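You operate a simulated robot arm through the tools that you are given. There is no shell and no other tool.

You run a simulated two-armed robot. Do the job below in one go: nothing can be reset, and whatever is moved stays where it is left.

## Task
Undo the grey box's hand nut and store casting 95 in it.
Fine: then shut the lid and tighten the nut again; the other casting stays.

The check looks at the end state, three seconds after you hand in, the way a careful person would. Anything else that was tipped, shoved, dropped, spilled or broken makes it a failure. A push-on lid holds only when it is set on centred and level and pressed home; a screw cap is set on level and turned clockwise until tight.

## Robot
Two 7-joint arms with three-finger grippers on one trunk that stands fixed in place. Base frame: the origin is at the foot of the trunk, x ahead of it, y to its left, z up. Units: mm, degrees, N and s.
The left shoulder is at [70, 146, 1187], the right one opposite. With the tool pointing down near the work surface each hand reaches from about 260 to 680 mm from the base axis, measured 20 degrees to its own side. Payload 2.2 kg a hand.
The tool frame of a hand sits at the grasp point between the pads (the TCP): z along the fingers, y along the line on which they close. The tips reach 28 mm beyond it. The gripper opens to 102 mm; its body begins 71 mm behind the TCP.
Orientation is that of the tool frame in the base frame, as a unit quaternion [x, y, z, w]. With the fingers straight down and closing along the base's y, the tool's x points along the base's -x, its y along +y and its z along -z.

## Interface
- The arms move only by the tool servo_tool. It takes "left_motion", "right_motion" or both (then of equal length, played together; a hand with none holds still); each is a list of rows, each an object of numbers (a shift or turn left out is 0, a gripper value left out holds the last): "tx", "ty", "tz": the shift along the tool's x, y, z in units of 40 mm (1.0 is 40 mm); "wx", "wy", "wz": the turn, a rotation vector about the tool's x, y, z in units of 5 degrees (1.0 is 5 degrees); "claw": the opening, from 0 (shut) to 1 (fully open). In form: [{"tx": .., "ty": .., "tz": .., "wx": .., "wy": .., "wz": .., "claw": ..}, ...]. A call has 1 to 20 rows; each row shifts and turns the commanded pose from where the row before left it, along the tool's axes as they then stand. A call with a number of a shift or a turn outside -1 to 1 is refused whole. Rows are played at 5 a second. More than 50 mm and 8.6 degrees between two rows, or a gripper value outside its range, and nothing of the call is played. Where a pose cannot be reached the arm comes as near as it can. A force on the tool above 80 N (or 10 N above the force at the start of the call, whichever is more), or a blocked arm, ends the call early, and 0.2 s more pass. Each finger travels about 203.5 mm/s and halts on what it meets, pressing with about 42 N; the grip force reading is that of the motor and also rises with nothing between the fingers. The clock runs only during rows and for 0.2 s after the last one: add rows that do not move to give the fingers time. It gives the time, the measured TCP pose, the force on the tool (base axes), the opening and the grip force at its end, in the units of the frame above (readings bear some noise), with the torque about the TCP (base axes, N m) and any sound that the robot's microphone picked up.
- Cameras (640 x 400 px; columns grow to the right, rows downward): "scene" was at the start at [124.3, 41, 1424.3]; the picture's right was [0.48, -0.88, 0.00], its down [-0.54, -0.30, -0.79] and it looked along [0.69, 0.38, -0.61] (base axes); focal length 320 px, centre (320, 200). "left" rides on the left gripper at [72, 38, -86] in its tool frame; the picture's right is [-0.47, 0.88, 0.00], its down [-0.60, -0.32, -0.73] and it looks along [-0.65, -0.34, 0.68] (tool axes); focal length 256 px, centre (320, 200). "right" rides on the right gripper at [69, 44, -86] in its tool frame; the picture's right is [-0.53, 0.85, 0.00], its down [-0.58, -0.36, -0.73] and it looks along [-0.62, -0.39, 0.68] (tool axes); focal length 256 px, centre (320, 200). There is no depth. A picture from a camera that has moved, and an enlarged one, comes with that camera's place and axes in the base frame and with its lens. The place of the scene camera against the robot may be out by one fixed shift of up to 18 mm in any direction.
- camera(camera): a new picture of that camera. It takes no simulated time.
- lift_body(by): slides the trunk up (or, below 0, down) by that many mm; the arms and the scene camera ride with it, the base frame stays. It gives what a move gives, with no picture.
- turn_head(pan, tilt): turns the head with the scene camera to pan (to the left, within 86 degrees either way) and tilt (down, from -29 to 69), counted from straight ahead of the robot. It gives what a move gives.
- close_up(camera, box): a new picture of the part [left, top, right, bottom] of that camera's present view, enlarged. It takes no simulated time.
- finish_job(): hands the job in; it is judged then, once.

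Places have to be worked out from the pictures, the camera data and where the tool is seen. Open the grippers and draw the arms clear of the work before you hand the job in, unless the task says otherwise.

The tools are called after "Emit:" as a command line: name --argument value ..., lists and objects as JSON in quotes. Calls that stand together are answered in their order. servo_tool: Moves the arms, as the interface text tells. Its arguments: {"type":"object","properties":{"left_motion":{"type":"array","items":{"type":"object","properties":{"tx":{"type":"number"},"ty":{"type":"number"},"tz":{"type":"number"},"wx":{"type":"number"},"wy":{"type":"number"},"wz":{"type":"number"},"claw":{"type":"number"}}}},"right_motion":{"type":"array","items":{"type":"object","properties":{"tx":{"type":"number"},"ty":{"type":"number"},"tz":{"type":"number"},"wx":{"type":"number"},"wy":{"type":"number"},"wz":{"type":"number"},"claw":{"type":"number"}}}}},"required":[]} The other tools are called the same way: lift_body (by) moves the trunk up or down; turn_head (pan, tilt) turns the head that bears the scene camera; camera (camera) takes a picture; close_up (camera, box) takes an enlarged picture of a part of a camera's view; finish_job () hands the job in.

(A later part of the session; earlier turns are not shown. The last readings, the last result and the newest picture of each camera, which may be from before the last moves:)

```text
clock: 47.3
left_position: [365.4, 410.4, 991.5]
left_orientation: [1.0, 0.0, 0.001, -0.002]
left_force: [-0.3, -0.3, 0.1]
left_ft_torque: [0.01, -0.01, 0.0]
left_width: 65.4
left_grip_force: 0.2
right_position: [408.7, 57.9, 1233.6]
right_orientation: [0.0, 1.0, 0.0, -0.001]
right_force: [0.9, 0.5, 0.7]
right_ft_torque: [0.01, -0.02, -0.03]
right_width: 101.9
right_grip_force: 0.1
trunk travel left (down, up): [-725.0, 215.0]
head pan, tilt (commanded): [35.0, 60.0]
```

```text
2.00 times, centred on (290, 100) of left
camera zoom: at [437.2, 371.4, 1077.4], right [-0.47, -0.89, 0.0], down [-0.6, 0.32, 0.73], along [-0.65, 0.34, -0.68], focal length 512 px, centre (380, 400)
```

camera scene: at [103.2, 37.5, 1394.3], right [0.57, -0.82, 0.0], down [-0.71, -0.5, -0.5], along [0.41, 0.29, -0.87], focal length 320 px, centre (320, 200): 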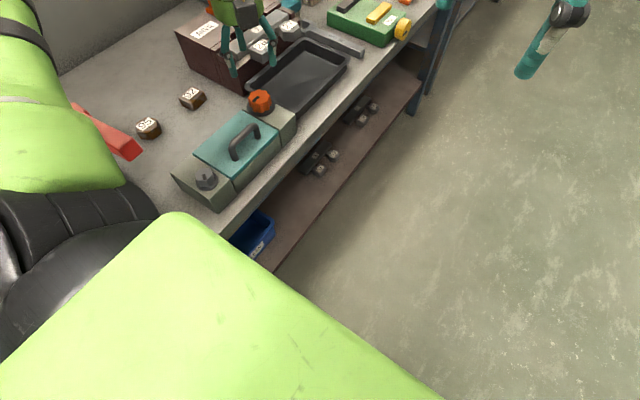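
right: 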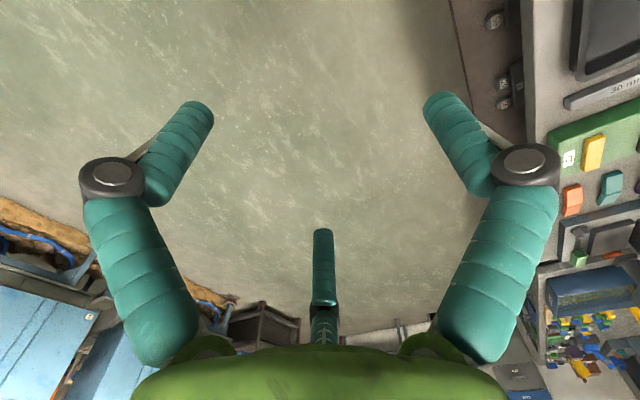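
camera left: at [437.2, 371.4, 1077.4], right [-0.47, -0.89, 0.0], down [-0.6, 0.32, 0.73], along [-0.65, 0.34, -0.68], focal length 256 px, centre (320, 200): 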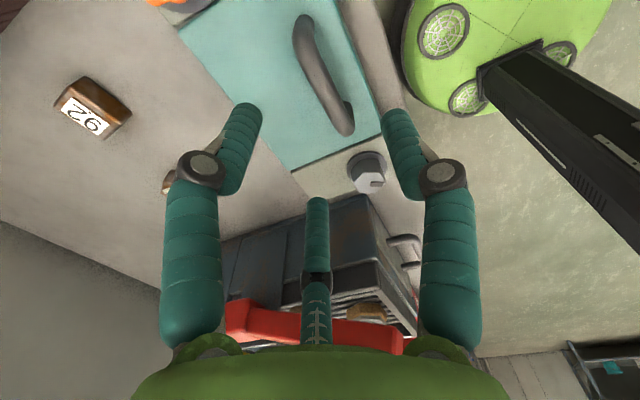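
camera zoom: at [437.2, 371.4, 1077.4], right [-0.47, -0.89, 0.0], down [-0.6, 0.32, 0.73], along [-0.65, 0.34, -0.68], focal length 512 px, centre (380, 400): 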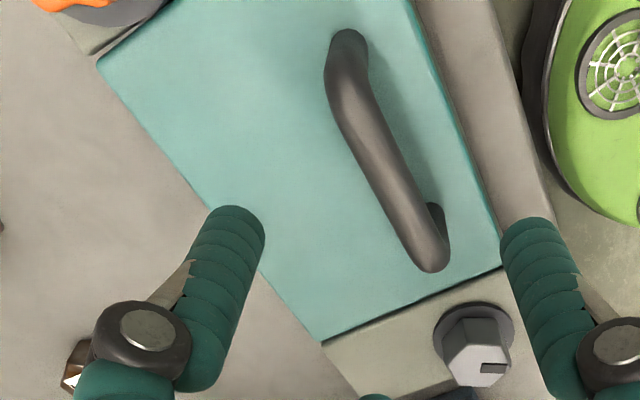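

The handle bar is along x at y≈406, z≈898, centre x≈361; lid spans x 286–438, y 380–488. I descend onto the handle (TCP about 12 mm above the bar) and close gently.

Emit:
servo_tool --left_motion '[{"tx": -0.1, "tz": 0.5}, {"tz": 0.5}, {"tz": 0.5}, {"tz": 0.54}, {}]'

Emit:
camera --camera "left"

Emit:
close_up --camera "scene" --box '[130, 50, 310, 220]'

```text
clock: 48.5
left_position: [361.6, 411.3, 910.3]
left_orientation: [1.0, 0.001, 0.002, -0.001]
left_force: [0.8, -0.2, -0.7]
left_ft_torque: [-0.01, -0.03, 0.02]
left_width: 65.1
left_grip_force: 0.0
right_position: [408.9, 58.4, 1234.6]
right_orientation: [0.0, 1.0, 0.001, 0.0]
right_force: [0.4, -0.1, 0.4]
right_ft_torque: [0.01, 0.04, -0.05]
right_width: 102.1
right_grip_force: 0.0
trunk travel left (down, up): [-725.0, 215.0]
head pan, tilt (commanded): [35.0, 60.0]
```

```text
taken
camera left: at [433.2, 372.9, 996.2], right [-0.46, -0.89, 0.0], down [-0.61, 0.32, 0.73], along [-0.65, 0.34, -0.68], focal length 256 px, centre (320, 200)
```

left: 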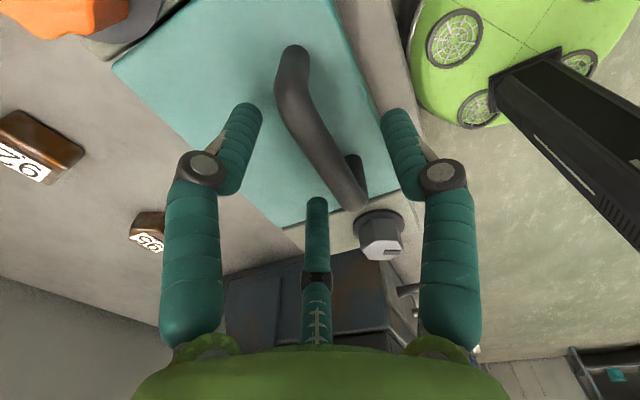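

```text
2.35 times, centred on (220, 135) of scene
camera zoom: at [103.0, 37.3, 1394.3], right [0.57, -0.82, 0.0], down [-0.71, -0.5, -0.5], along [0.41, 0.29, -0.87], focal length 752 px, centre (555, 353)
```

zoom: 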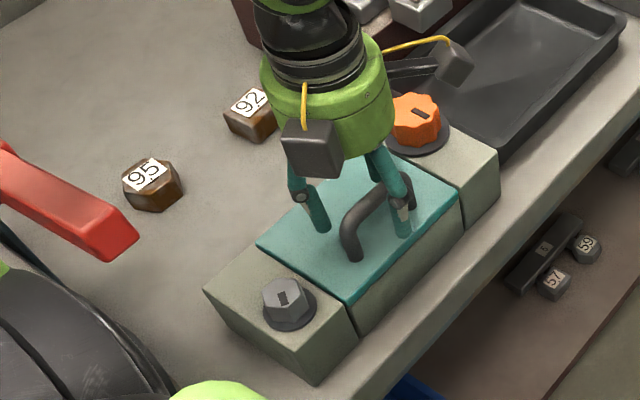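

The bar lies between the thumb and the two fingers as planned. I close on it.

Emit:
servo_tool --left_motion '[{"claw": 0.4}, {"claw": 0.2}, {"claw": 0.0}, {}]'

Emit:
camera --camera "left"

```text
clock: 49.5
left_position: [360.6, 410.3, 911.5]
left_orientation: [1.0, 0.001, 0.001, -0.001]
left_force: [1.7, -7.0, 2.5]
left_ft_torque: [-0.14, -0.02, -0.01]
left_width: 21.4
left_grip_force: 44.7
right_position: [408.1, 55.7, 1234.4]
right_orientation: [0.001, 1.0, 0.001, 0.001]
right_force: [0.1, 0.2, -0.1]
right_ft_torque: [-0.02, 0.03, 0.02]
right_width: 102.0
right_grip_force: 0.1
trunk travel left (down, up): [-725.0, 215.0]
head pan, tilt (commanded): [35.0, 60.0]
```

```text
taken
camera left: at [433.3, 371.1, 997.3], right [-0.46, -0.89, 0.0], down [-0.61, 0.32, 0.73], along [-0.65, 0.34, -0.68], focal length 256 px, centre (320, 200)
```

left: 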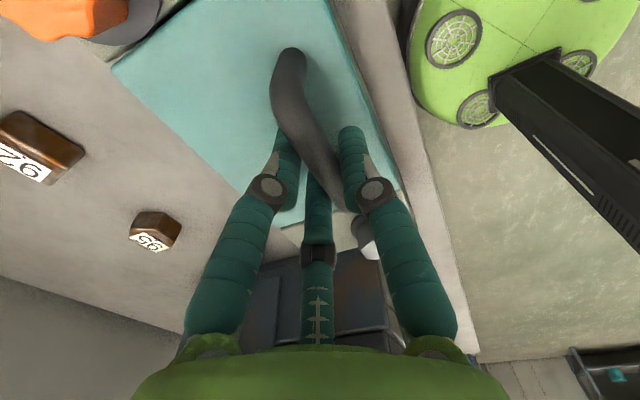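

The handle is gripped (21 mm). I lift 5 mm straight up and read the forces to find out whether the lid is hinged or lifts off.

Emit:
servo_tool --left_motion '[{"tz": -0.0625}, {"tz": -0.0625}, {}]'

Emit:
camera --camera "left"

Emit:
close_up --camera "scene" --box '[130, 50, 310, 220]'

```text
clock: 50.3
left_position: [362.7, 412.6, 915.2]
left_orientation: [1.0, 0.002, 0.0, -0.001]
left_force: [-1.2, -1.6, -2.3]
left_ft_torque: [-0.13, 0.1, -0.04]
left_width: 21.4
left_grip_force: 44.9
right_position: [409.4, 58.4, 1233.6]
right_orientation: [0.0, 1.0, 0.0, -0.001]
right_force: [0.3, 0.8, 0.4]
right_ft_torque: [0.01, -0.03, -0.02]
right_width: 101.9
right_grip_force: 0.0
trunk travel left (down, up): [-725.0, 215.0]
head pan, tilt (commanded): [35.0, 60.0]
```

```text
taken
camera left: at [433.5, 373.6, 1001.1], right [-0.46, -0.89, 0.0], down [-0.6, 0.31, 0.73], along [-0.65, 0.34, -0.68], focal length 256 px, centre (320, 200)
```

left: 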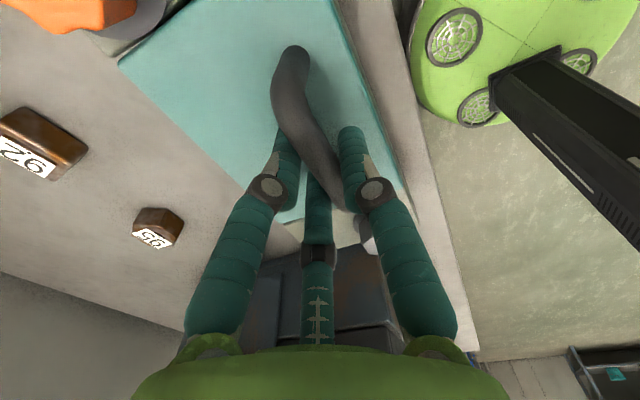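

```text
2.35 times, centred on (220, 135) of scene
camera zoom: at [103.4, 37.4, 1394.2], right [0.57, -0.82, 0.0], down [-0.71, -0.5, -0.5], along [0.41, 0.29, -0.87], focal length 752 px, centre (555, 353)
```

zoom: 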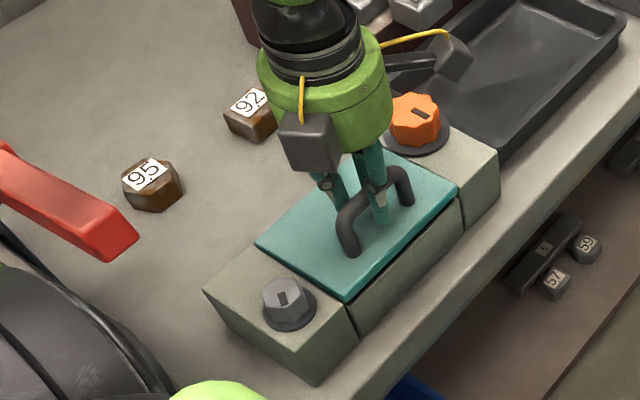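

The lid came free: its front edge is rising with only ~5 N load and the hand drifted back slightly, consistent with a rear hinge. I continue along the arc to about 20°.

Emit:
servo_tool --left_motion '[{"ty": -0.1, "tz": -0.11}, {"ty": -0.105, "tz": -0.105}, {"ty": -0.13, "tz": -0.15}, {"ty": -0.13, "tz": -0.15}, {}]'

Emit:
camera --camera "left"

Emit:
close_up --camera "scene" --box '[130, 50, 310, 220]'

```text
clock: 51.5
left_position: [362.7, 431.0, 935.8]
left_orientation: [1.0, 0.001, 0.0, 0.0]
left_force: [-4.6, -2.9, -0.4]
left_ft_torque: [-0.15, 0.67, 0.2]
left_width: 21.4
left_grip_force: 45.0
right_position: [408.8, 58.2, 1234.0]
right_orientation: [0.0, 1.0, 0.0, 0.0]
right_force: [0.0, -1.2, -0.2]
right_ft_torque: [0.0, 0.0, 0.03]
right_width: 102.3
right_grip_force: 0.1
trunk travel left (down, up): [-725.0, 215.0]
head pan, tilt (commanded): [35.0, 60.0]
```

```text
taken
camera left: at [433.6, 390.9, 1022.1], right [-0.46, -0.89, 0.0], down [-0.6, 0.31, 0.73], along [-0.65, 0.34, -0.68], focal length 256 px, centre (320, 200)
```

left: 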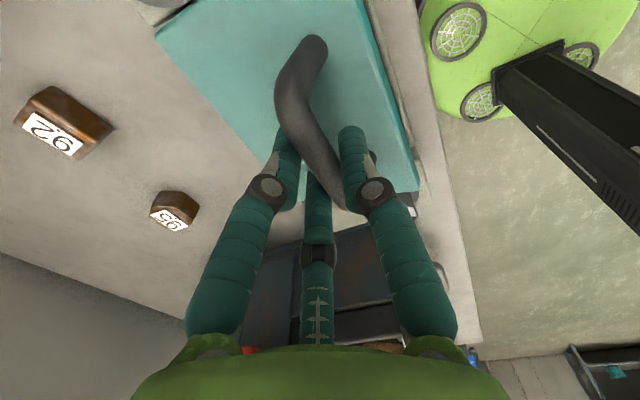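

```text
2.35 times, centred on (220, 135) of scene
camera zoom: at [102.5, 36.8, 1394.4], right [0.57, -0.82, 0.0], down [-0.71, -0.5, -0.5], along [0.41, 0.29, -0.87], focal length 752 px, centre (555, 353)
```

zoom: 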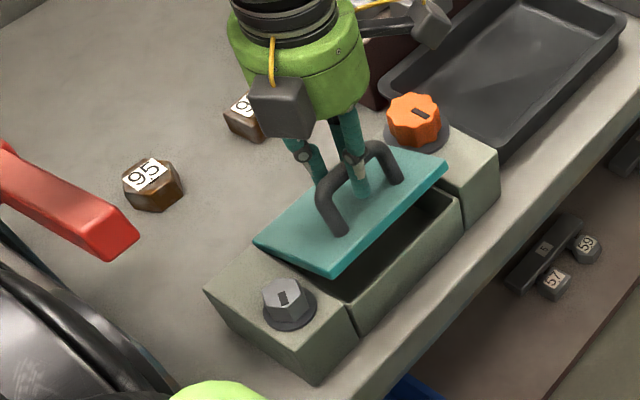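

The rear edge stays put while the front rises, so it is a back hinge. I continue along the arc to about 50°.

Emit:
servo_tool --left_motion '[{"ty": -0.155, "tz": -0.125}, {"ty": -0.155, "tz": -0.125}, {"ty": -0.174, "tz": -0.096}, {"ty": -0.174, "tz": -0.096}, {"ty": -0.1875, "tz": -0.065}, {"ty": -0.1875, "tz": -0.065}, {}]'

Emit:
camera --camera "left"

Emit:
close_up --camera "scene" --box '[130, 50, 310, 220]'

```text
clock: 53.1
left_position: [362.6, 470.9, 960.3]
left_orientation: [1.0, 0.001, 0.002, 0.0]
left_force: [-0.5, -2.5, 0.5]
left_ft_torque: [-0.23, 0.19, 0.6]
left_width: 21.5
left_grip_force: 44.9
right_position: [409.3, 58.3, 1233.8]
right_orientation: [0.0, 1.0, 0.0, 0.001]
right_force: [-1.0, -0.6, 1.1]
right_ft_torque: [0.01, 0.01, 0.01]
right_width: 102.1
right_grip_force: 0.0
trunk travel left (down, up): [-725.0, 215.0]
head pan, tilt (commanded): [35.0, 60.0]
```

```text
taken
camera left: at [433.4, 431.8, 1044.4], right [-0.46, -0.89, 0.0], down [-0.61, 0.31, 0.73], along [-0.64, 0.34, -0.68], focal length 256 px, centre (320, 200)
```

left: 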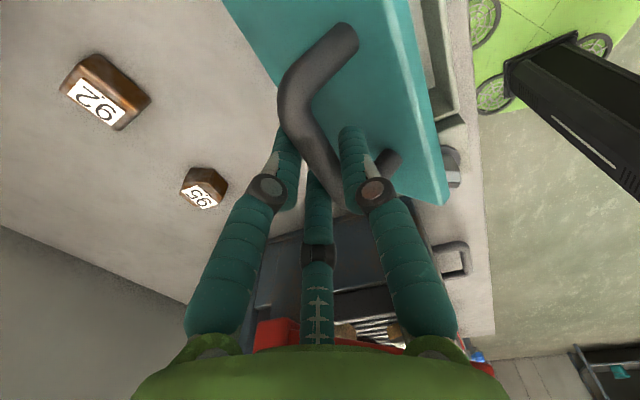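

```text
2.35 times, centred on (220, 135) of scene
camera zoom: at [103.0, 36.5, 1394.3], right [0.57, -0.82, 0.0], down [-0.71, -0.5, -0.5], along [0.41, 0.29, -0.87], focal length 752 px, centre (555, 353)
```

zoom: 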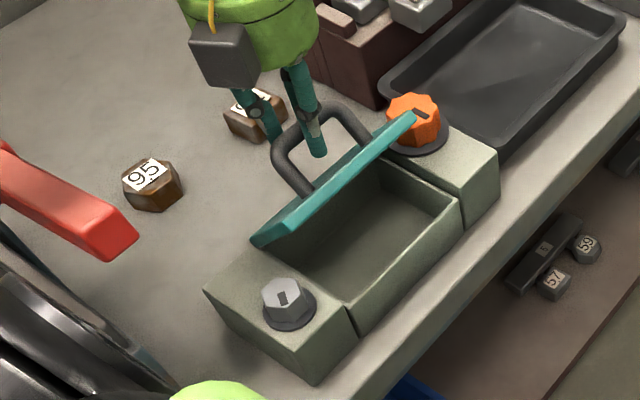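

The lid opens nicely (~50°). I carry on toward 90°.

Emit:
servo_tool --left_motion '[{"ty": -0.196, "tz": -0.03}, {"ty": -0.196, "tz": -0.03}, {"ty": -0.2, "tz": 0.005}, {"ty": -0.2, "tz": 0.005}, {"ty": -0.195, "tz": 0.0375}, {"ty": -0.195, "tz": 0.0375}, {}]'

Emit:
camera --camera "left"

Emit:
close_up --camera "scene" --box '[130, 50, 310, 220]'

```text
clock: 54.7
left_position: [361.7, 509.3, 959.5]
left_orientation: [1.0, 0.01, 0.005, 0.0]
left_force: [20.3, -0.8, 3.7]
left_ft_torque: [-0.07, -0.6, 0.03]
left_width: 21.4
left_grip_force: 45.1
left hand out of reach, approached as far as the arm can: row 5, 6
right_position: [413.9, 58.0, 1232.6]
right_orientation: [0.001, 1.0, 0.0, -0.002]
right_force: [-0.2, -0.5, -0.7]
right_ft_torque: [0.01, 0.03, -0.02]
right_width: 101.8
right_grip_force: 0.0
trunk travel left (down, up): [-725.0, 215.0]
head pan, tilt (commanded): [35.0, 60.0]
```

```text
taken
camera left: at [433.3, 471.6, 1045.7], right [-0.45, -0.89, -0.01], down [-0.62, 0.3, 0.73], along [-0.65, 0.33, -0.69], focal length 256 px, centre (320, 200)
```

left: 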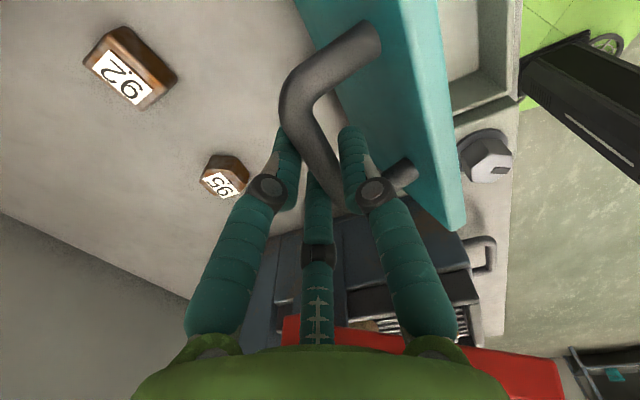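

```text
2.35 times, centred on (220, 135) of scene
camera zoom: at [107.7, 36.9, 1394.0], right [0.57, -0.82, 0.0], down [-0.71, -0.5, -0.5], along [0.41, 0.29, -0.87], focal length 752 px, centre (555, 353)
```

zoom: 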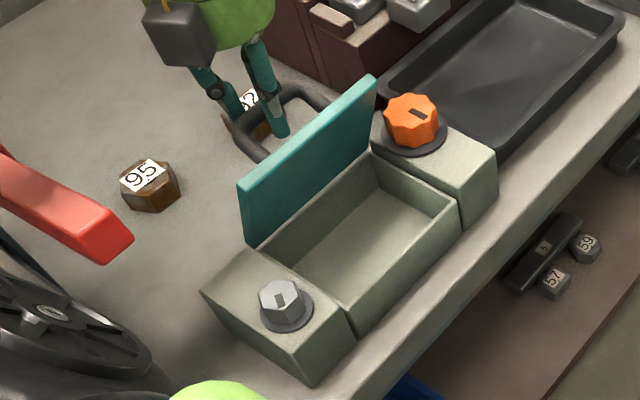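

The lid is at about 75°, but the hand hit its reach limit in this wrist posture. I tilt the hand (fingers pointing a little toward +y, wrist back toward the robot) about the round bar to regain reach.

Emit:
servo_tool --left_motion '[{"wx": 0.8}, {"wx": 0.8}, {"wx": 0.8}, {"wx": 0.8}, {}]'

Emit:
camera --camera "left"

Emit:
close_up --camera "scene" --box '[110, 20, 310, 220]'

```text
clock: 55.9
left_position: [360.9, 508.2, 958.9]
left_orientation: [0.99, 0.0, 0.003, -0.14]
left_force: [23.2, -1.2, 5.7]
left_ft_torque: [-0.17, -0.14, 0.87]
left_width: 21.4
left_grip_force: 44.6
right_position: [413.2, 57.3, 1232.0]
right_orientation: [0.0, 1.0, 0.0, -0.001]
right_force: [-0.3, -0.1, -0.6]
right_ft_torque: [-0.01, 0.0, -0.03]
right_width: 102.0
right_grip_force: 0.1
trunk travel left (down, up): [-725.0, 215.0]
head pan, tilt (commanded): [35.0, 60.0]
```

```text
taken
camera left: at [432.4, 447.3, 1030.8], right [-0.46, -0.85, -0.25], down [-0.61, 0.1, 0.79], along [-0.64, 0.52, -0.56], focal length 256 px, centre (320, 200)
```

left: 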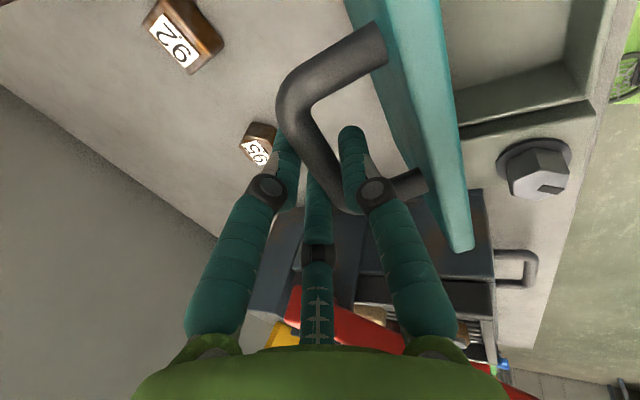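

```text
2.00 times, centred on (210, 120) of scene
camera zoom: at [108.4, 36.4, 1393.8], right [0.57, -0.82, 0.0], down [-0.71, -0.5, -0.5], along [0.41, 0.29, -0.87], focal length 639 px, centre (540, 360)
```

zoom: 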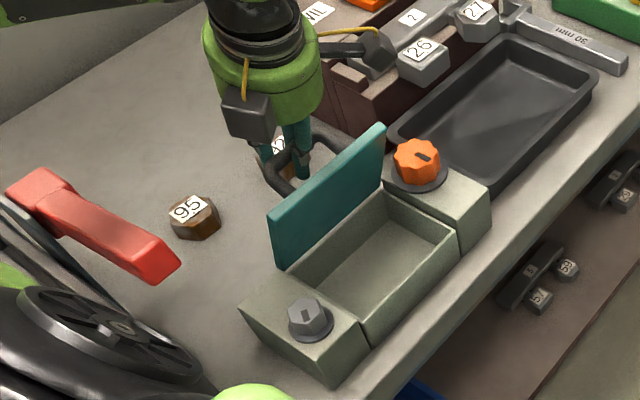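

The force of 23 N along x shows the commanded pose drifted in x; I correct by +4 mm in x and continue the arc in small steps with the tilted hand.

Emit:
servo_tool --left_motion '[{"tx": 0.1}, {"ty": -0.087, "tz": 0.047}, {"ty": -0.087, "tz": 0.047}, {}]'

Emit:
close_up --camera "scene" --box '[110, 20, 310, 220]'

```text
clock: 56.9
left_position: [361.5, 516.4, 956.6]
left_orientation: [0.99, 0.0, -0.001, -0.14]
left_force: [10.6, 0.1, 5.0]
left_ft_torque: [-0.16, -0.05, 0.89]
left_width: 21.7
left_grip_force: 44.9
right_position: [411.1, 56.9, 1233.7]
right_orientation: [0.0, 1.0, 0.0, -0.001]
right_force: [0.2, -0.2, -0.5]
right_ft_torque: [0.01, 0.0, 0.02]
right_width: 102.0
right_grip_force: 0.1
trunk travel left (down, up): [-725.0, 215.0]
head pan, tilt (commanded): [35.0, 60.0]
```

```text
2.00 times, centred on (210, 120) of scene
camera zoom: at [105.1, 36.4, 1394.1], right [0.57, -0.82, 0.0], down [-0.71, -0.5, -0.5], along [0.41, 0.29, -0.87], focal length 639 px, centre (540, 360)
```

zoom: 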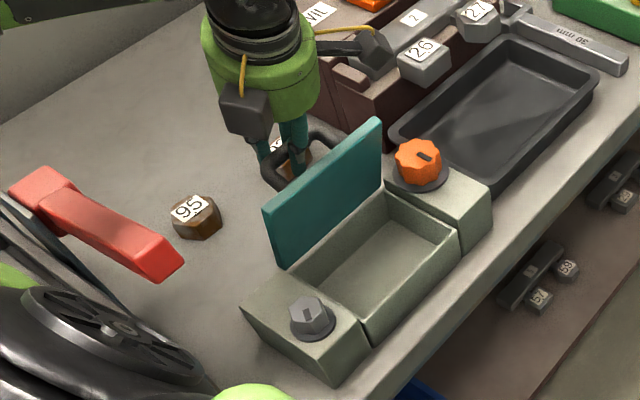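

Better (x force 10 N, lid ≈ 81°). I relieve x a bit more and push on toward and past vertical.

Emit:
servo_tool --left_motion '[{"tx": 0.07}, {"ty": -0.173, "tz": 0.117}, {"ty": -0.173, "tz": 0.117}, {}]'

Emit:
close_up --camera "scene" --box '[110, 20, 310, 220]'

Emit:
camera --camera "left"

```text
clock: 57.9
left_position: [360.9, 531.8, 951.2]
left_orientation: [0.99, 0.001, -0.002, -0.139]
left_force: [-9.4, -4.9, -6.1]
left_ft_torque: [-0.25, 0.96, 1.06]
left_width: 21.2
left_grip_force: 45.0
right_position: [408.1, 58.3, 1233.7]
right_orientation: [0.0, 1.0, 0.0, 0.0]
right_force: [0.0, -0.1, 0.3]
right_ft_torque: [0.0, 0.01, 0.02]
right_width: 102.1
right_grip_force: 0.0
trunk travel left (down, up): [-725.0, 215.0]
head pan, tilt (commanded): [35.0, 60.0]
```

```text
2.00 times, centred on (210, 120) of scene
camera zoom: at [101.9, 37.0, 1394.2], right [0.57, -0.82, 0.0], down [-0.71, -0.5, -0.5], along [0.41, 0.29, -0.87], focal length 639 px, centre (540, 360)
```

zoom: 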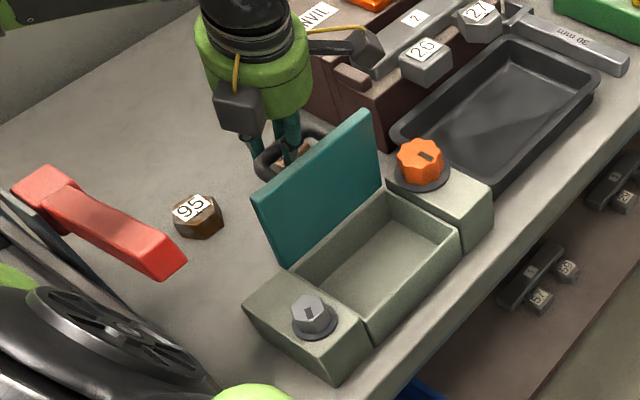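

```text
taken
camera left: at [433.4, 470.2, 1022.6], right [-0.46, -0.85, -0.24], down [-0.6, 0.1, 0.79], along [-0.65, 0.51, -0.56], focal length 256 px, centre (320, 200)
```

left: 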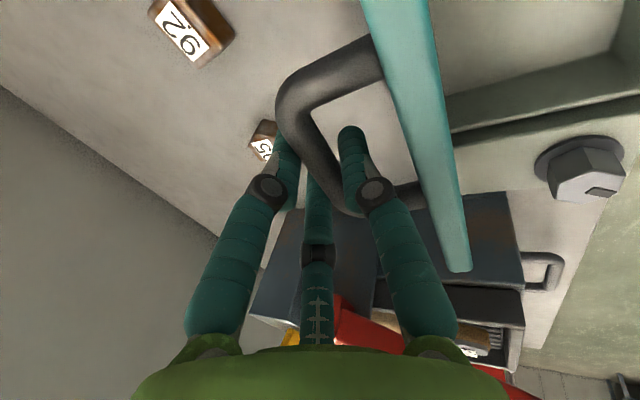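

The lid is now around 92°, leaning slightly back. I go a little further to find its stop, watching the force.

Emit:
servo_tool --left_motion '[{"tx": -0.04}, {"ty": -0.13, "tz": 0.149}, {"ty": -0.13, "tz": 0.149}, {}]'

Emit:
close_up --camera "scene" --box '[110, 20, 310, 220]'

Emit:
camera --camera "left"

```text
clock: 58.9
left_position: [360.5, 545.6, 944.4]
left_orientation: [0.99, 0.002, 0.001, -0.14]
left_force: [-10.7, -4.3, -4.6]
left_ft_torque: [-0.18, 0.27, 0.89]
left_width: 21.5
left_grip_force: 45.2
right_position: [408.9, 58.0, 1235.1]
right_orientation: [0.0, 1.0, 0.0, 0.001]
right_force: [-0.1, -0.1, 0.2]
right_ft_torque: [-0.02, -0.01, -0.01]
right_width: 102.1
right_grip_force: 0.0
trunk travel left (down, up): [-725.0, 215.0]
head pan, tilt (commanded): [35.0, 60.0]
```

```text
2.00 times, centred on (210, 120) of scene
camera zoom: at [101.0, 36.8, 1394.5], right [0.57, -0.82, 0.0], down [-0.71, -0.5, -0.5], along [0.41, 0.29, -0.87], focal length 639 px, centre (540, 360)
```

zoom: 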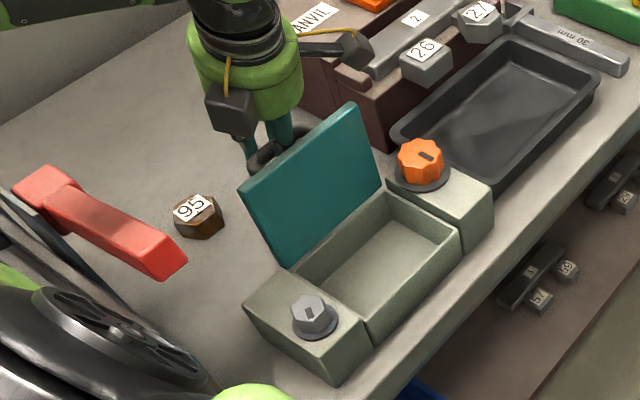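

```text
taken
camera left: at [432.8, 484.4, 1015.8], right [-0.46, -0.85, -0.25], down [-0.61, 0.1, 0.79], along [-0.65, 0.52, -0.56], focal length 256 px, centre (320, 200)
```

left: 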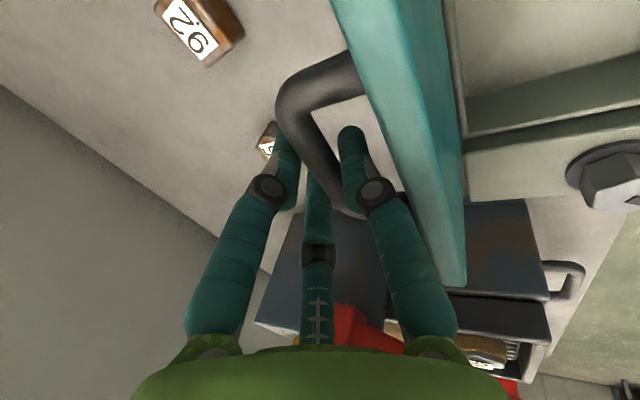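

Past vertical (~102°) with no stop yet. I guide it another ~10° so that it won't swing when released.

Emit:
servo_tool --left_motion '[{"ty": -0.103, "tz": 0.171}, {"ty": -0.103, "tz": 0.171}, {}]'

Emit:
close_up --camera "scene" --box '[110, 20, 310, 220]'

Emit:
camera --camera "left"

```text
clock: 59.7
left_position: [361.4, 547.6, 942.0]
left_orientation: [0.99, 0.001, 0.009, -0.14]
left_force: [1.2, -18.6, 49.8]
left_ft_torque: [-4.58, 2.42, 1.57]
left_width: 21.4
left_grip_force: 44.7
right_position: [405.4, 47.9, 1235.6]
right_orientation: [0.0, 1.0, 0.004, 0.001]
right_force: [0.1, 0.2, -0.2]
right_ft_torque: [0.01, -0.02, -0.02]
right_width: 102.1
right_grip_force: 0.1
trunk travel left (down, up): [-725.0, 215.0]
head pan, tilt (commanded): [35.0, 60.0]
```

```text
2.00 times, centred on (210, 120) of scene
camera zoom: at [98.4, 25.7, 1395.6], right [0.57, -0.82, -0.01], down [-0.71, -0.49, -0.51], along [0.41, 0.29, -0.86], focal length 639 px, centre (540, 360)
```

zoom: 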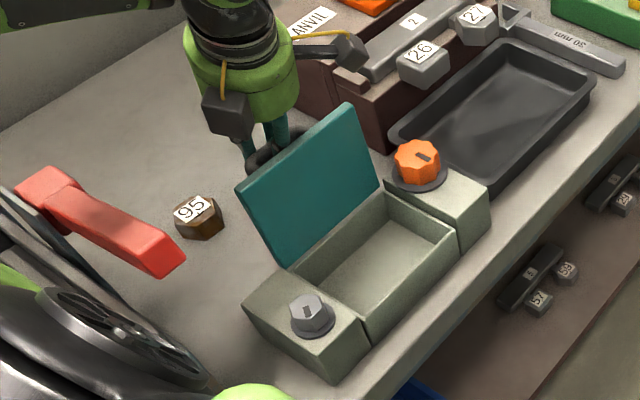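

```text
taken
camera left: at [431.9, 486.1, 1015.6], right [-0.46, -0.85, -0.26], down [-0.62, 0.1, 0.78], along [-0.64, 0.52, -0.57], focal length 256 px, centre (320, 200)
```

left: 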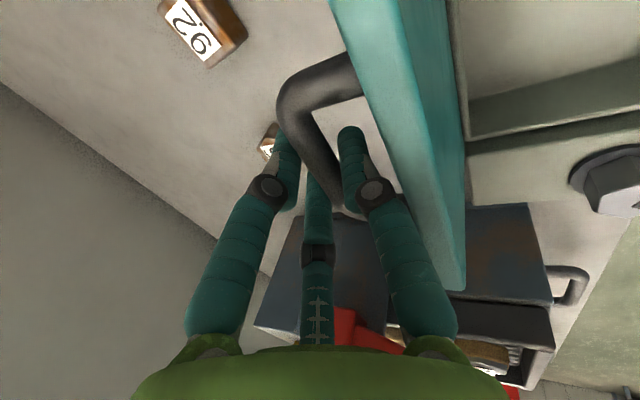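

That was the lid's stop (about 103°; force jumped to 50 N). I back off by the last step so the lid rests on its own.

Emit:
servo_tool --left_motion '[{"ty": 0.103, "tz": -0.171}, {"ty": 0.08, "tz": -0.14}, {}]'

```text
clock: 60.5
left_position: [361.0, 546.7, 943.0]
left_orientation: [0.99, 0.001, 0.003, -0.142]
left_force: [3.1, 5.0, 15.3]
left_ft_torque: [-0.51, -2.51, -0.05]
left_width: 21.1
left_grip_force: 44.6
right_position: [407.7, 57.3, 1233.7]
right_orientation: [0.0, 1.0, 0.001, 0.001]
right_force: [0.0, 0.3, -0.3]
right_ft_torque: [-0.03, 0.03, -0.01]
right_width: 101.9
right_grip_force: 0.0
trunk travel left (down, up): [-725.0, 215.0]
head pan, tilt (commanded): [35.0, 60.0]
```

I take a close look at how the thumb sits between the bar and the lid before releasing.

Emit:
close_up --camera "left" --box '[230, 20, 490, 300]'

Emit:
close_up --camera "scene" --box '[150, 30, 270, 130]'

```text
1.43 times, centred on (360, 160) of left
camera zoom: at [432.5, 484.8, 1015.3], right [-0.46, -0.85, -0.25], down [-0.61, 0.1, 0.79], along [-0.64, 0.52, -0.56], focal length 366 px, centre (263, 257)
```

zoom: 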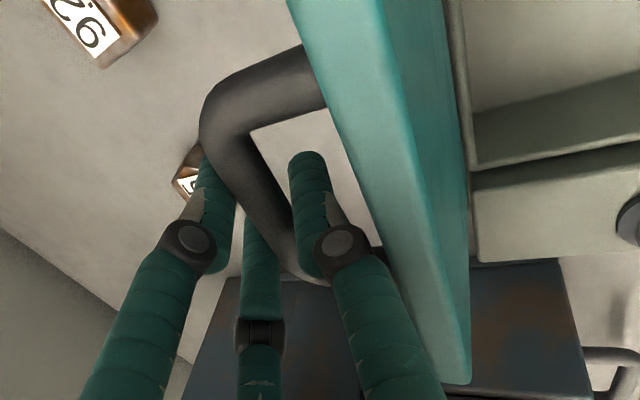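

```text
4.00 times, centred on (210, 80) of scene
camera zoom: at [101.5, 35.8, 1394.2], right [0.57, -0.82, 0.0], down [-0.71, -0.5, -0.5], along [0.41, 0.29, -0.87], focal length 1279 px, centre (760, 680)
```

zoom: 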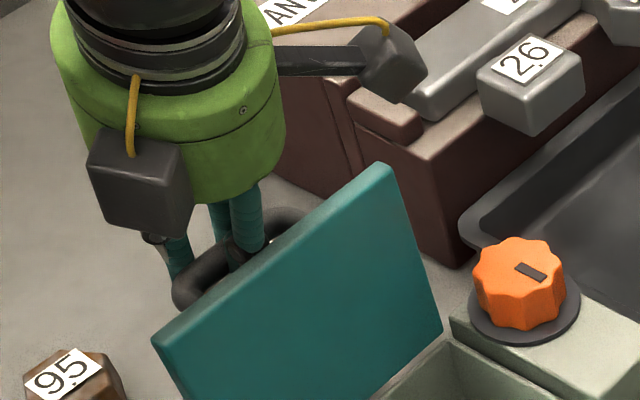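

The thumb has only a small gap to the lid edge. I open the jaws slightly while shifting the hand back (+y) so the thumb leaves the lid undisturbed, and then look.

Emit:
servo_tool --left_motion '[{"ty": 0.02, "tz": -0.04}, {"ty": -0.06, "tz": 0.017, "claw": 0.25}, {"ty": -0.06, "tz": 0.017, "claw": 0.3}, {}]'

Emit:
camera --camera "left"

Emit:
close_up --camera "scene" --box '[110, 20, 310, 220]'

```text
clock: 61.5
left_position: [361.5, 552.6, 941.4]
left_orientation: [0.99, -0.001, 0.0, -0.139]
left_force: [0.6, 0.0, -0.9]
left_ft_torque: [0.02, -0.03, 0.01]
left_width: 31.3
left_grip_force: 1.0
right_position: [410.4, 58.1, 1234.3]
right_orientation: [-0.001, 1.0, 0.0, 0.0]
right_force: [-0.2, -0.2, 0.6]
right_ft_torque: [-0.02, -0.04, -0.01]
right_width: 102.2
right_grip_force: 0.0
trunk travel left (down, up): [-725.0, 215.0]
head pan, tilt (commanded): [35.0, 60.0]
```

```text
taken
camera left: at [433.6, 490.0, 1014.5], right [-0.46, -0.85, -0.24], down [-0.6, 0.1, 0.79], along [-0.65, 0.51, -0.56], focal length 256 px, centre (320, 200)
```

left: 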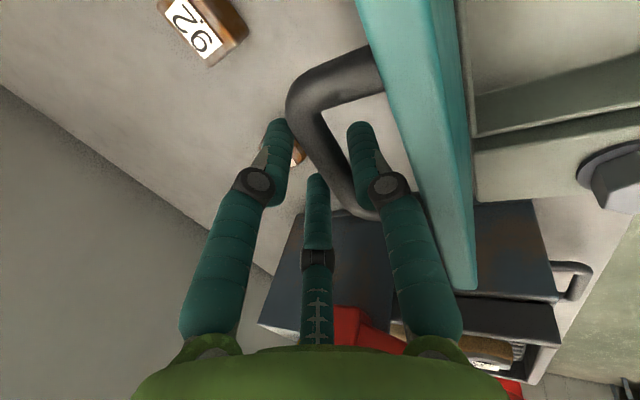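

```text
2.00 times, centred on (210, 120) of scene
camera zoom: at [103.3, 37.5, 1394.2], right [0.57, -0.82, 0.0], down [-0.71, -0.5, -0.5], along [0.41, 0.29, -0.87], focal length 639 px, centre (540, 360)
```

zoom: 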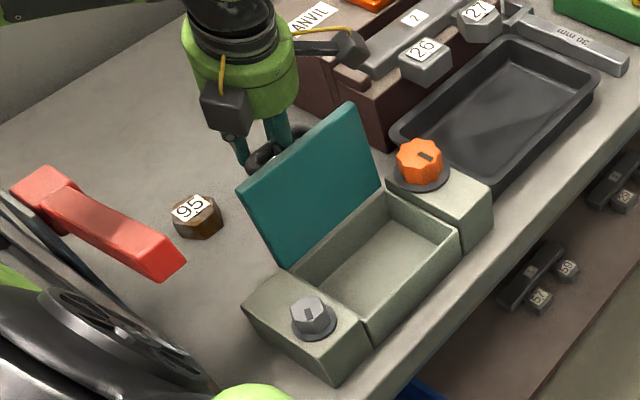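

The lid stays open by itself and the fingers are free. I lift the hand straight up out of the handle slowly.

Emit:
servo_tool --left_motion '[{"ty": -0.087, "tz": -0.235}, {"ty": -0.087, "tz": -0.235}, {"ty": -0.087, "tz": -0.235}, {"ty": -0.087, "tz": -0.235}, {}]'

Emit:
camera --camera "left"

Emit:
close_up --camera "scene" --box '[110, 20, 310, 220]'

```text
clock: 62.7
left_position: [362.6, 554.4, 984.7]
left_orientation: [0.99, 0.001, 0.001, -0.14]
left_force: [0.3, 0.9, 0.0]
left_ft_torque: [-0.03, 0.03, 0.05]
left_width: 30.8
left_grip_force: 0.0
right_position: [409.4, 57.7, 1233.3]
right_orientation: [0.0, 1.0, 0.0, 0.0]
right_force: [0.0, 0.9, -0.4]
right_ft_torque: [-0.01, 0.0, 0.04]
right_width: 102.1
right_grip_force: 0.1
trunk travel left (down, up): [-725.0, 215.0]
head pan, tilt (commanded): [35.0, 60.0]
```

```text
taken
camera left: at [434.1, 492.9, 1057.0], right [-0.46, -0.85, -0.25], down [-0.61, 0.1, 0.79], along [-0.65, 0.51, -0.56], focal length 256 px, centre (320, 200)
```

left: 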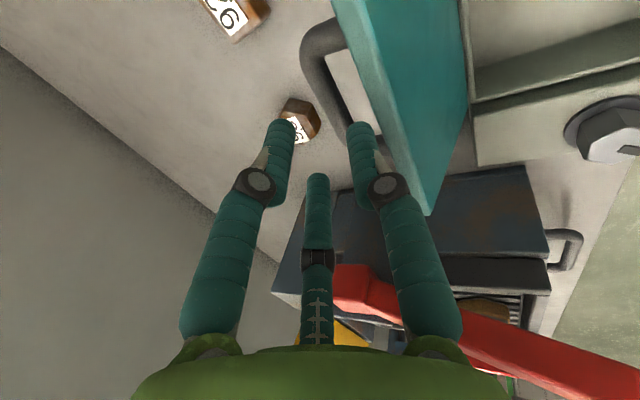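

```text
2.00 times, centred on (210, 120) of scene
camera zoom: at [102.9, 37.5, 1394.3], right [0.57, -0.82, 0.0], down [-0.71, -0.5, -0.5], along [0.41, 0.29, -0.87], focal length 639 px, centre (540, 360)
```

zoom: 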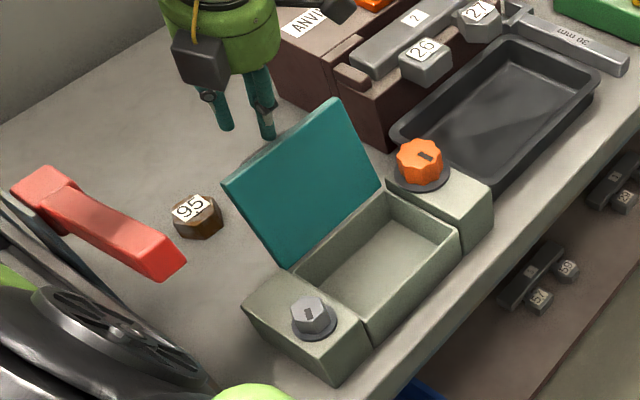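

The lid rests open on its stop. Now I study casting 95 and the space around it (red gate, conveyor) before going there.

Emit:
close_up --camera "left" --box '[180, 0, 400, 170]'

Emit:
close_up --camera "scene" --box '[110, 90, 210, 170]'

Emit:
turn_head --pan 70 --tilt 40

Emit:
camera --camera "scene"

```text
2.35 times, centred on (290, 85) of left
camera zoom: at [434.1, 492.9, 1057.0], right [-0.46, -0.85, -0.25], down [-0.61, 0.1, 0.79], along [-0.65, 0.51, -0.56], focal length 602 px, centre (391, 471)
```

zoom: 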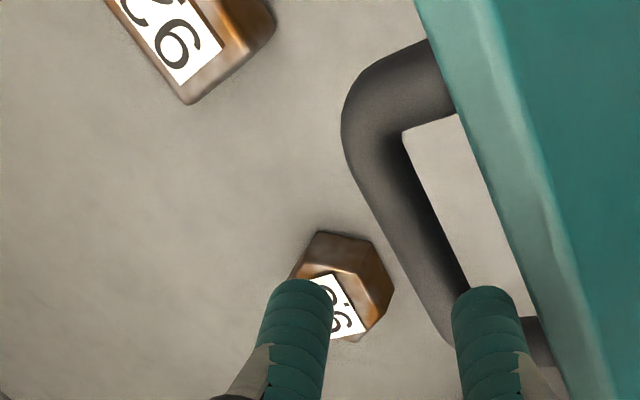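

```text
5.00 times, centred on (160, 130) of scene
camera zoom: at [102.9, 37.5, 1394.3], right [0.57, -0.82, 0.0], down [-0.71, -0.5, -0.5], along [0.41, 0.29, -0.87], focal length 1598 px, centre (1120, 550)
```

zoom: 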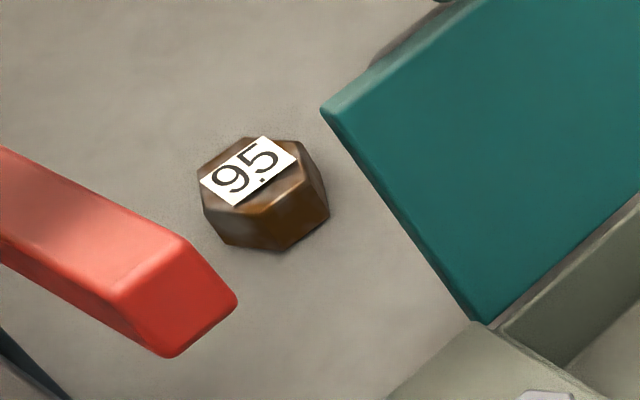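

```text
clock: 63.7
left_position: [362.0, 553.6, 985.3]
left_orientation: [0.99, 0.001, 0.001, -0.139]
left_force: [-1.1, 0.1, -0.5]
left_ft_torque: [0.02, -0.03, 0.0]
left_width: 30.4
left_grip_force: 0.0
right_position: [409.0, 58.6, 1234.1]
right_orientation: [0.0, 1.0, -0.001, 0.0]
right_force: [-0.7, -0.7, 0.4]
right_ft_torque: [-0.01, 0.0, 0.0]
right_width: 102.1
right_grip_force: 0.1
trunk travel left (down, up): [-725.0, 215.0]
head pan, tilt (commanded): [70.0, 40.0]
```

```text
taken
camera scene: at [77.7, 79.0, 1421.0], right [0.94, -0.34, 0.0], down [-0.22, -0.6, -0.77], along [0.26, 0.72, -0.64], focal length 320 px, centre (320, 200)
```

scene: 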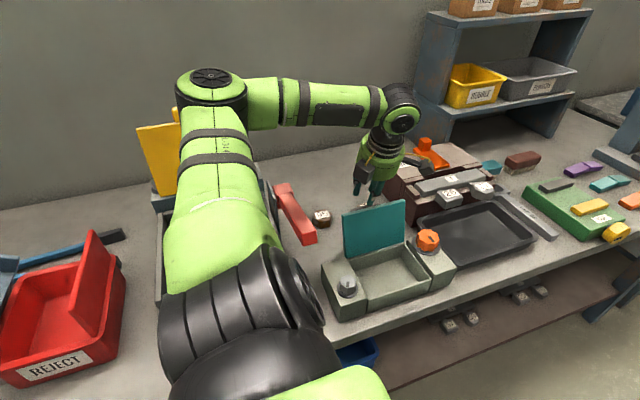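

Now I see the whole arm and the red bar running along y at about x 190–240, 60 mm left of casting 95. I raise the hand, level it, and yaw to about wz=+90 so no finger will point at the red bar.

Emit:
servo_tool --left_motion '[{"ty": -0.276, "tz": -0.96}, {"wx": -0.8}, {"wx": -0.8}, {"wx": -0.8}, {"wx": -0.8}, {"wz": -1}, {"wz": -1}, {"wz": -1}, {"wz": -1}, {"wz": -1}, {"wz": -1}, {"wz": -1}, {"wz": -1}, {"wz": -1}, {"wz": -1}, {"wz": -1}, {"wz": -1}, {"wz": -1}, {"wz": -1}, {"wz": -1}]'

Emit:
servo_tool --left_motion '[{"wz": -1}, {"wz": -1}, {"wz": -1}, {"claw": 0.7}]'

Emit:
camera --camera "left"

```text
clock: 67.9
left_position: [374.5, 521.4, 1022.4]
left_orientation: [0.792, 0.61, 0.023, -0.028]
left_force: [0.7, 0.2, 0.1]
left_ft_torque: [0.02, 0.0, 0.02]
left_width: 30.9
left_grip_force: 0.1
left hand out of reach, approached as far as the arm can: row 2, 3, 4, 5
right_position: [409.1, 58.1, 1234.2]
right_orientation: [0.0, 1.0, 0.0, 0.0]
right_force: [0.0, -1.0, -0.4]
right_ft_torque: [0.01, 0.0, -0.01]
right_width: 101.9
right_grip_force: 0.0
trunk travel left (down, up): [-725.0, 215.0]
head pan, tilt (commanded): [70.0, 40.0]
```

```text
clock: 68.9
left_position: [373.8, 521.3, 1020.7]
left_orientation: [0.706, 0.708, 0.026, -0.024]
left_force: [0.2, 0.8, -0.4]
left_ft_torque: [-0.03, 0.03, 0.0]
left_width: 71.2
left_grip_force: 0.1
right_position: [409.5, 58.4, 1234.0]
right_orientation: [0.001, 1.0, 0.0, 0.001]
right_force: [-0.6, 0.5, -0.4]
right_ft_torque: [-0.02, -0.03, 0.0]
right_width: 101.8
right_grip_force: 0.1
trunk travel left (down, up): [-725.0, 215.0]
head pan, tilt (commanded): [70.0, 40.0]
```

```text
taken
camera left: at [411.8, 586.7, 1112.7], right [0.89, -0.46, -0.03], down [-0.32, -0.66, 0.69], along [-0.34, -0.6, -0.73], focal length 256 px, centre (320, 200)
```

left: 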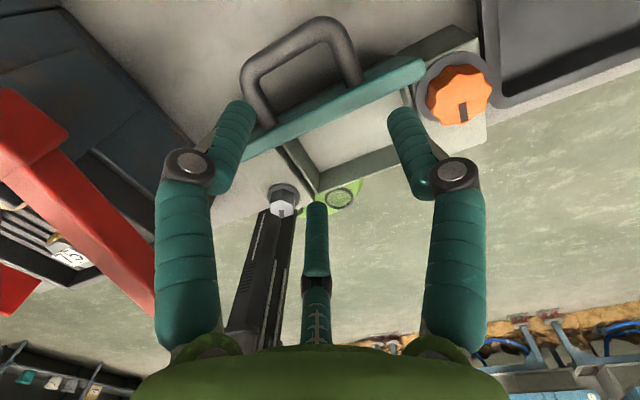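

The hand is levelled to within 4°; I correct that tilt and move above casting 95 at a safe height, watching for reach warnings.

Emit:
servo_tool --left_motion '[{"wy": -0.8}, {"tx": 0.58, "ty": -0.308}, {"tx": 0.58, "ty": -0.308}, {"tx": 0.58, "ty": -0.308}, {"tx": 0.58, "ty": -0.308}, {"tx": 0.58, "ty": -0.308}, {"tx": 0.58, "ty": -0.308}, {}]'

Emit:
camera --camera "left"

Emit:
camera --camera "scene"

```text
clock: 70.7
left_position: [300.4, 660.7, 1023.3]
left_orientation: [0.707, 0.707, 0.002, 0.0]
left_force: [0.2, 0.0, -0.1]
left_ft_torque: [-0.03, -0.01, -0.01]
left_width: 71.4
left_grip_force: 0.1
right_position: [408.8, 57.4, 1233.8]
right_orientation: [0.0, 1.0, 0.0, 0.0]
right_force: [0.3, -0.5, 0.0]
right_ft_torque: [0.03, -0.01, -0.01]
right_width: 102.1
right_grip_force: 0.0
trunk travel left (down, up): [-725.0, 215.0]
head pan, tilt (commanded): [70.0, 40.0]
```

```text
taken
camera left: at [337.3, 731.5, 1109.2], right [0.89, -0.46, 0.0], down [-0.32, -0.61, 0.73], along [-0.34, -0.65, -0.68], focal length 256 px, centre (320, 200)
```

left: 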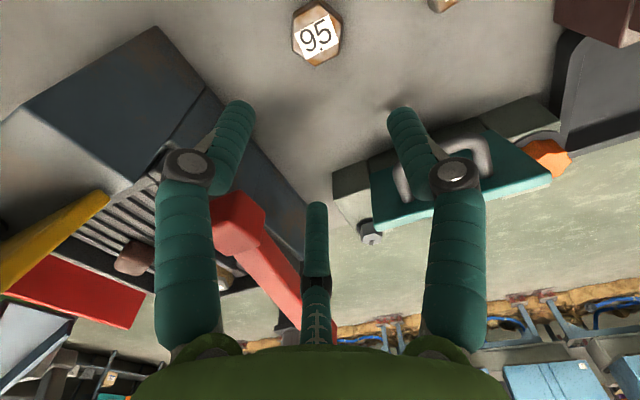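

```text
taken
camera scene: at [77.8, 78.7, 1421.0], right [0.94, -0.34, 0.0], down [-0.22, -0.6, -0.77], along [0.26, 0.72, -0.64], focal length 320 px, centre (320, 200)
```

scene: 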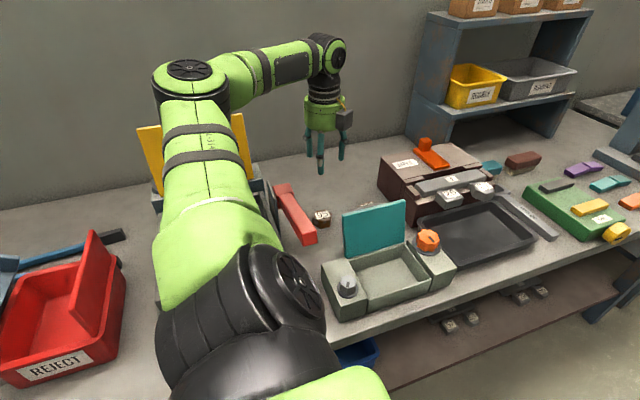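

The hand reached a point above casting 95. I enlarge the view to see the hex orientation and to refine its position.

Emit:
close_up --camera "left" --box '[240, 0, 400, 100]'

Emit:
close_up --camera "left" --box '[0, 20, 340, 340]'

```text
4.00 times, centred on (320, 50) of left
camera zoom: at [337.3, 731.5, 1109.2], right [0.89, -0.46, 0.0], down [-0.32, -0.61, 0.73], along [-0.34, -0.65, -0.68], focal length 1024 px, centre (320, 800)
```

zoom: 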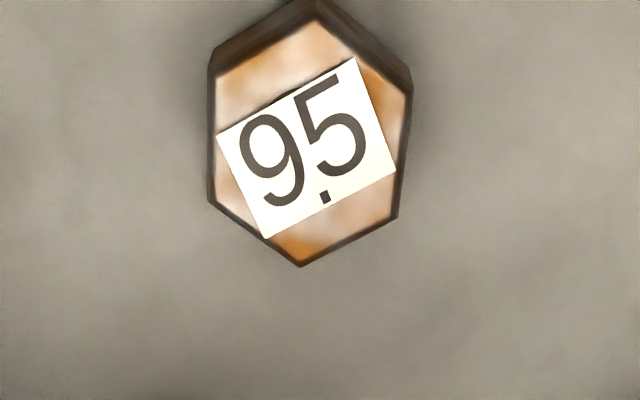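

```text
1.25 times, centred on (170, 180) of left
camera zoom: at [337.3, 731.5, 1109.2], right [0.89, -0.46, 0.0], down [-0.32, -0.61, 0.73], along [-0.34, -0.65, -0.68], focal length 320 px, centre (508, 225)
```

zoom: 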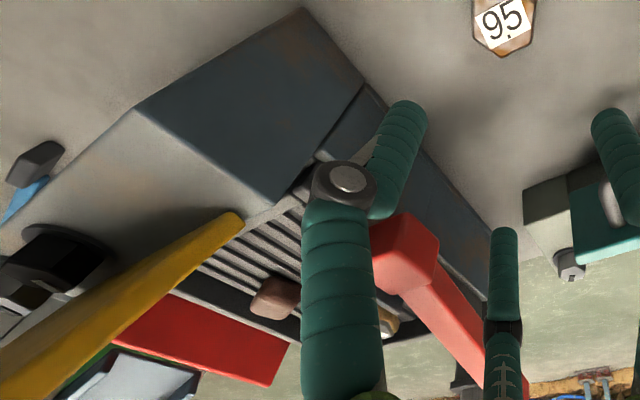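

Casting 95 is a hexagon about 46 mm across flats with face normals near 32°/152°/272°, centred ≈ (301, 667). I yaw −32° so the three fingers face three flats, then descend to z ≈ 910 to check.

Emit:
servo_tool --left_motion '[{"wz": -0.923, "claw": 0.64}, {"wz": -0.923}, {"wz": -0.923}, {"wz": -0.923}, {"wz": -0.923}, {"wz": -0.923}, {"wz": -0.923}, {"tx": 0.117, "ty": 0.091}, {"tz": 0.566}, {"tz": 0.566}, {"tz": 0.566}, {"tz": 0.566}, {"tz": 0.566}, {}]'

Emit:
camera --camera "left"

Emit:
camera --camera "scene"

```text
clock: 73.7
left_position: [301.5, 666.7, 909.0]
left_orientation: [0.481, 0.877, 0.002, 0.001]
left_force: [0.6, 0.4, 0.4]
left_ft_torque: [0.01, -0.01, 0.02]
left_width: 65.1
left_grip_force: 0.1
right_position: [408.5, 58.8, 1233.6]
right_orientation: [0.0, 1.0, 0.0, 0.0]
right_force: [0.3, 0.4, 0.1]
right_ft_torque: [-0.01, -0.02, 0.01]
right_width: 101.8
right_grip_force: 0.0
trunk travel left (down, up): [-725.0, 215.0]
head pan, tilt (commanded): [70.0, 40.0]
```

```text
taken
camera left: at [293.3, 747.0, 995.7], right [1.0, 0.08, 0.0], down [0.05, -0.68, 0.73], along [0.06, -0.73, -0.68], focal length 256 px, centre (320, 200)
```

left: 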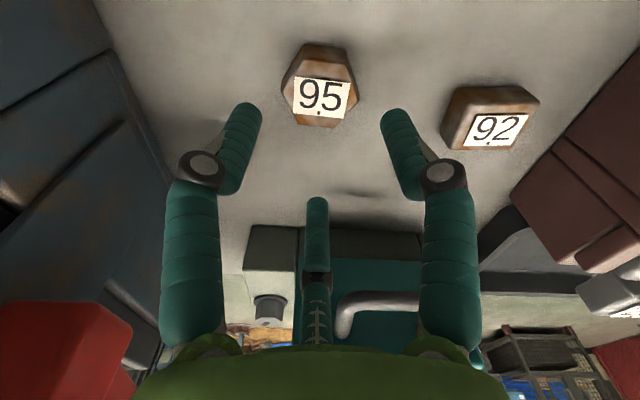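

```text
taken
camera scene: at [77.6, 78.9, 1421.0], right [0.94, -0.34, 0.0], down [-0.22, -0.6, -0.77], along [0.26, 0.72, -0.64], focal length 320 px, centre (320, 200)
```

scene: 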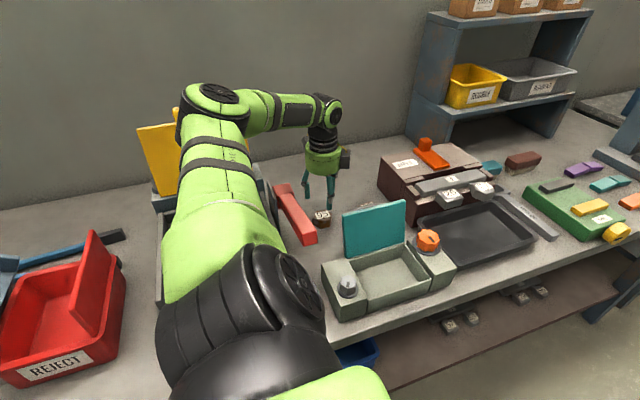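

The casting appears right on the tool axis (top at z ≈ 821). One close-up to confirm centring and rotation.

Emit:
close_up --camera "left" --box '[240, 20, 400, 120]'

```text
4.00 times, centred on (320, 70) of left
camera zoom: at [293.3, 747.0, 995.7], right [1.0, 0.08, 0.0], down [0.05, -0.68, 0.73], along [0.06, -0.73, -0.68], focal length 1024 px, centre (320, 720)
```

zoom: 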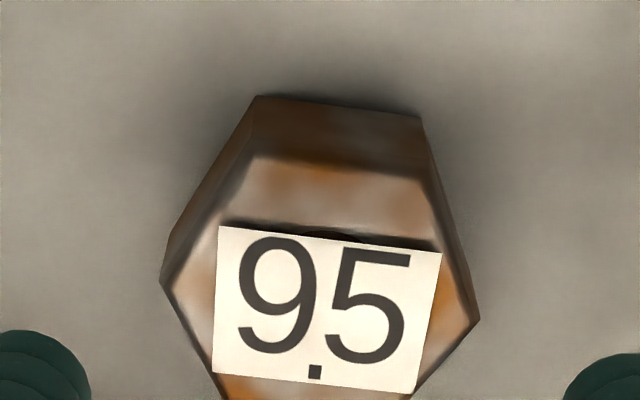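

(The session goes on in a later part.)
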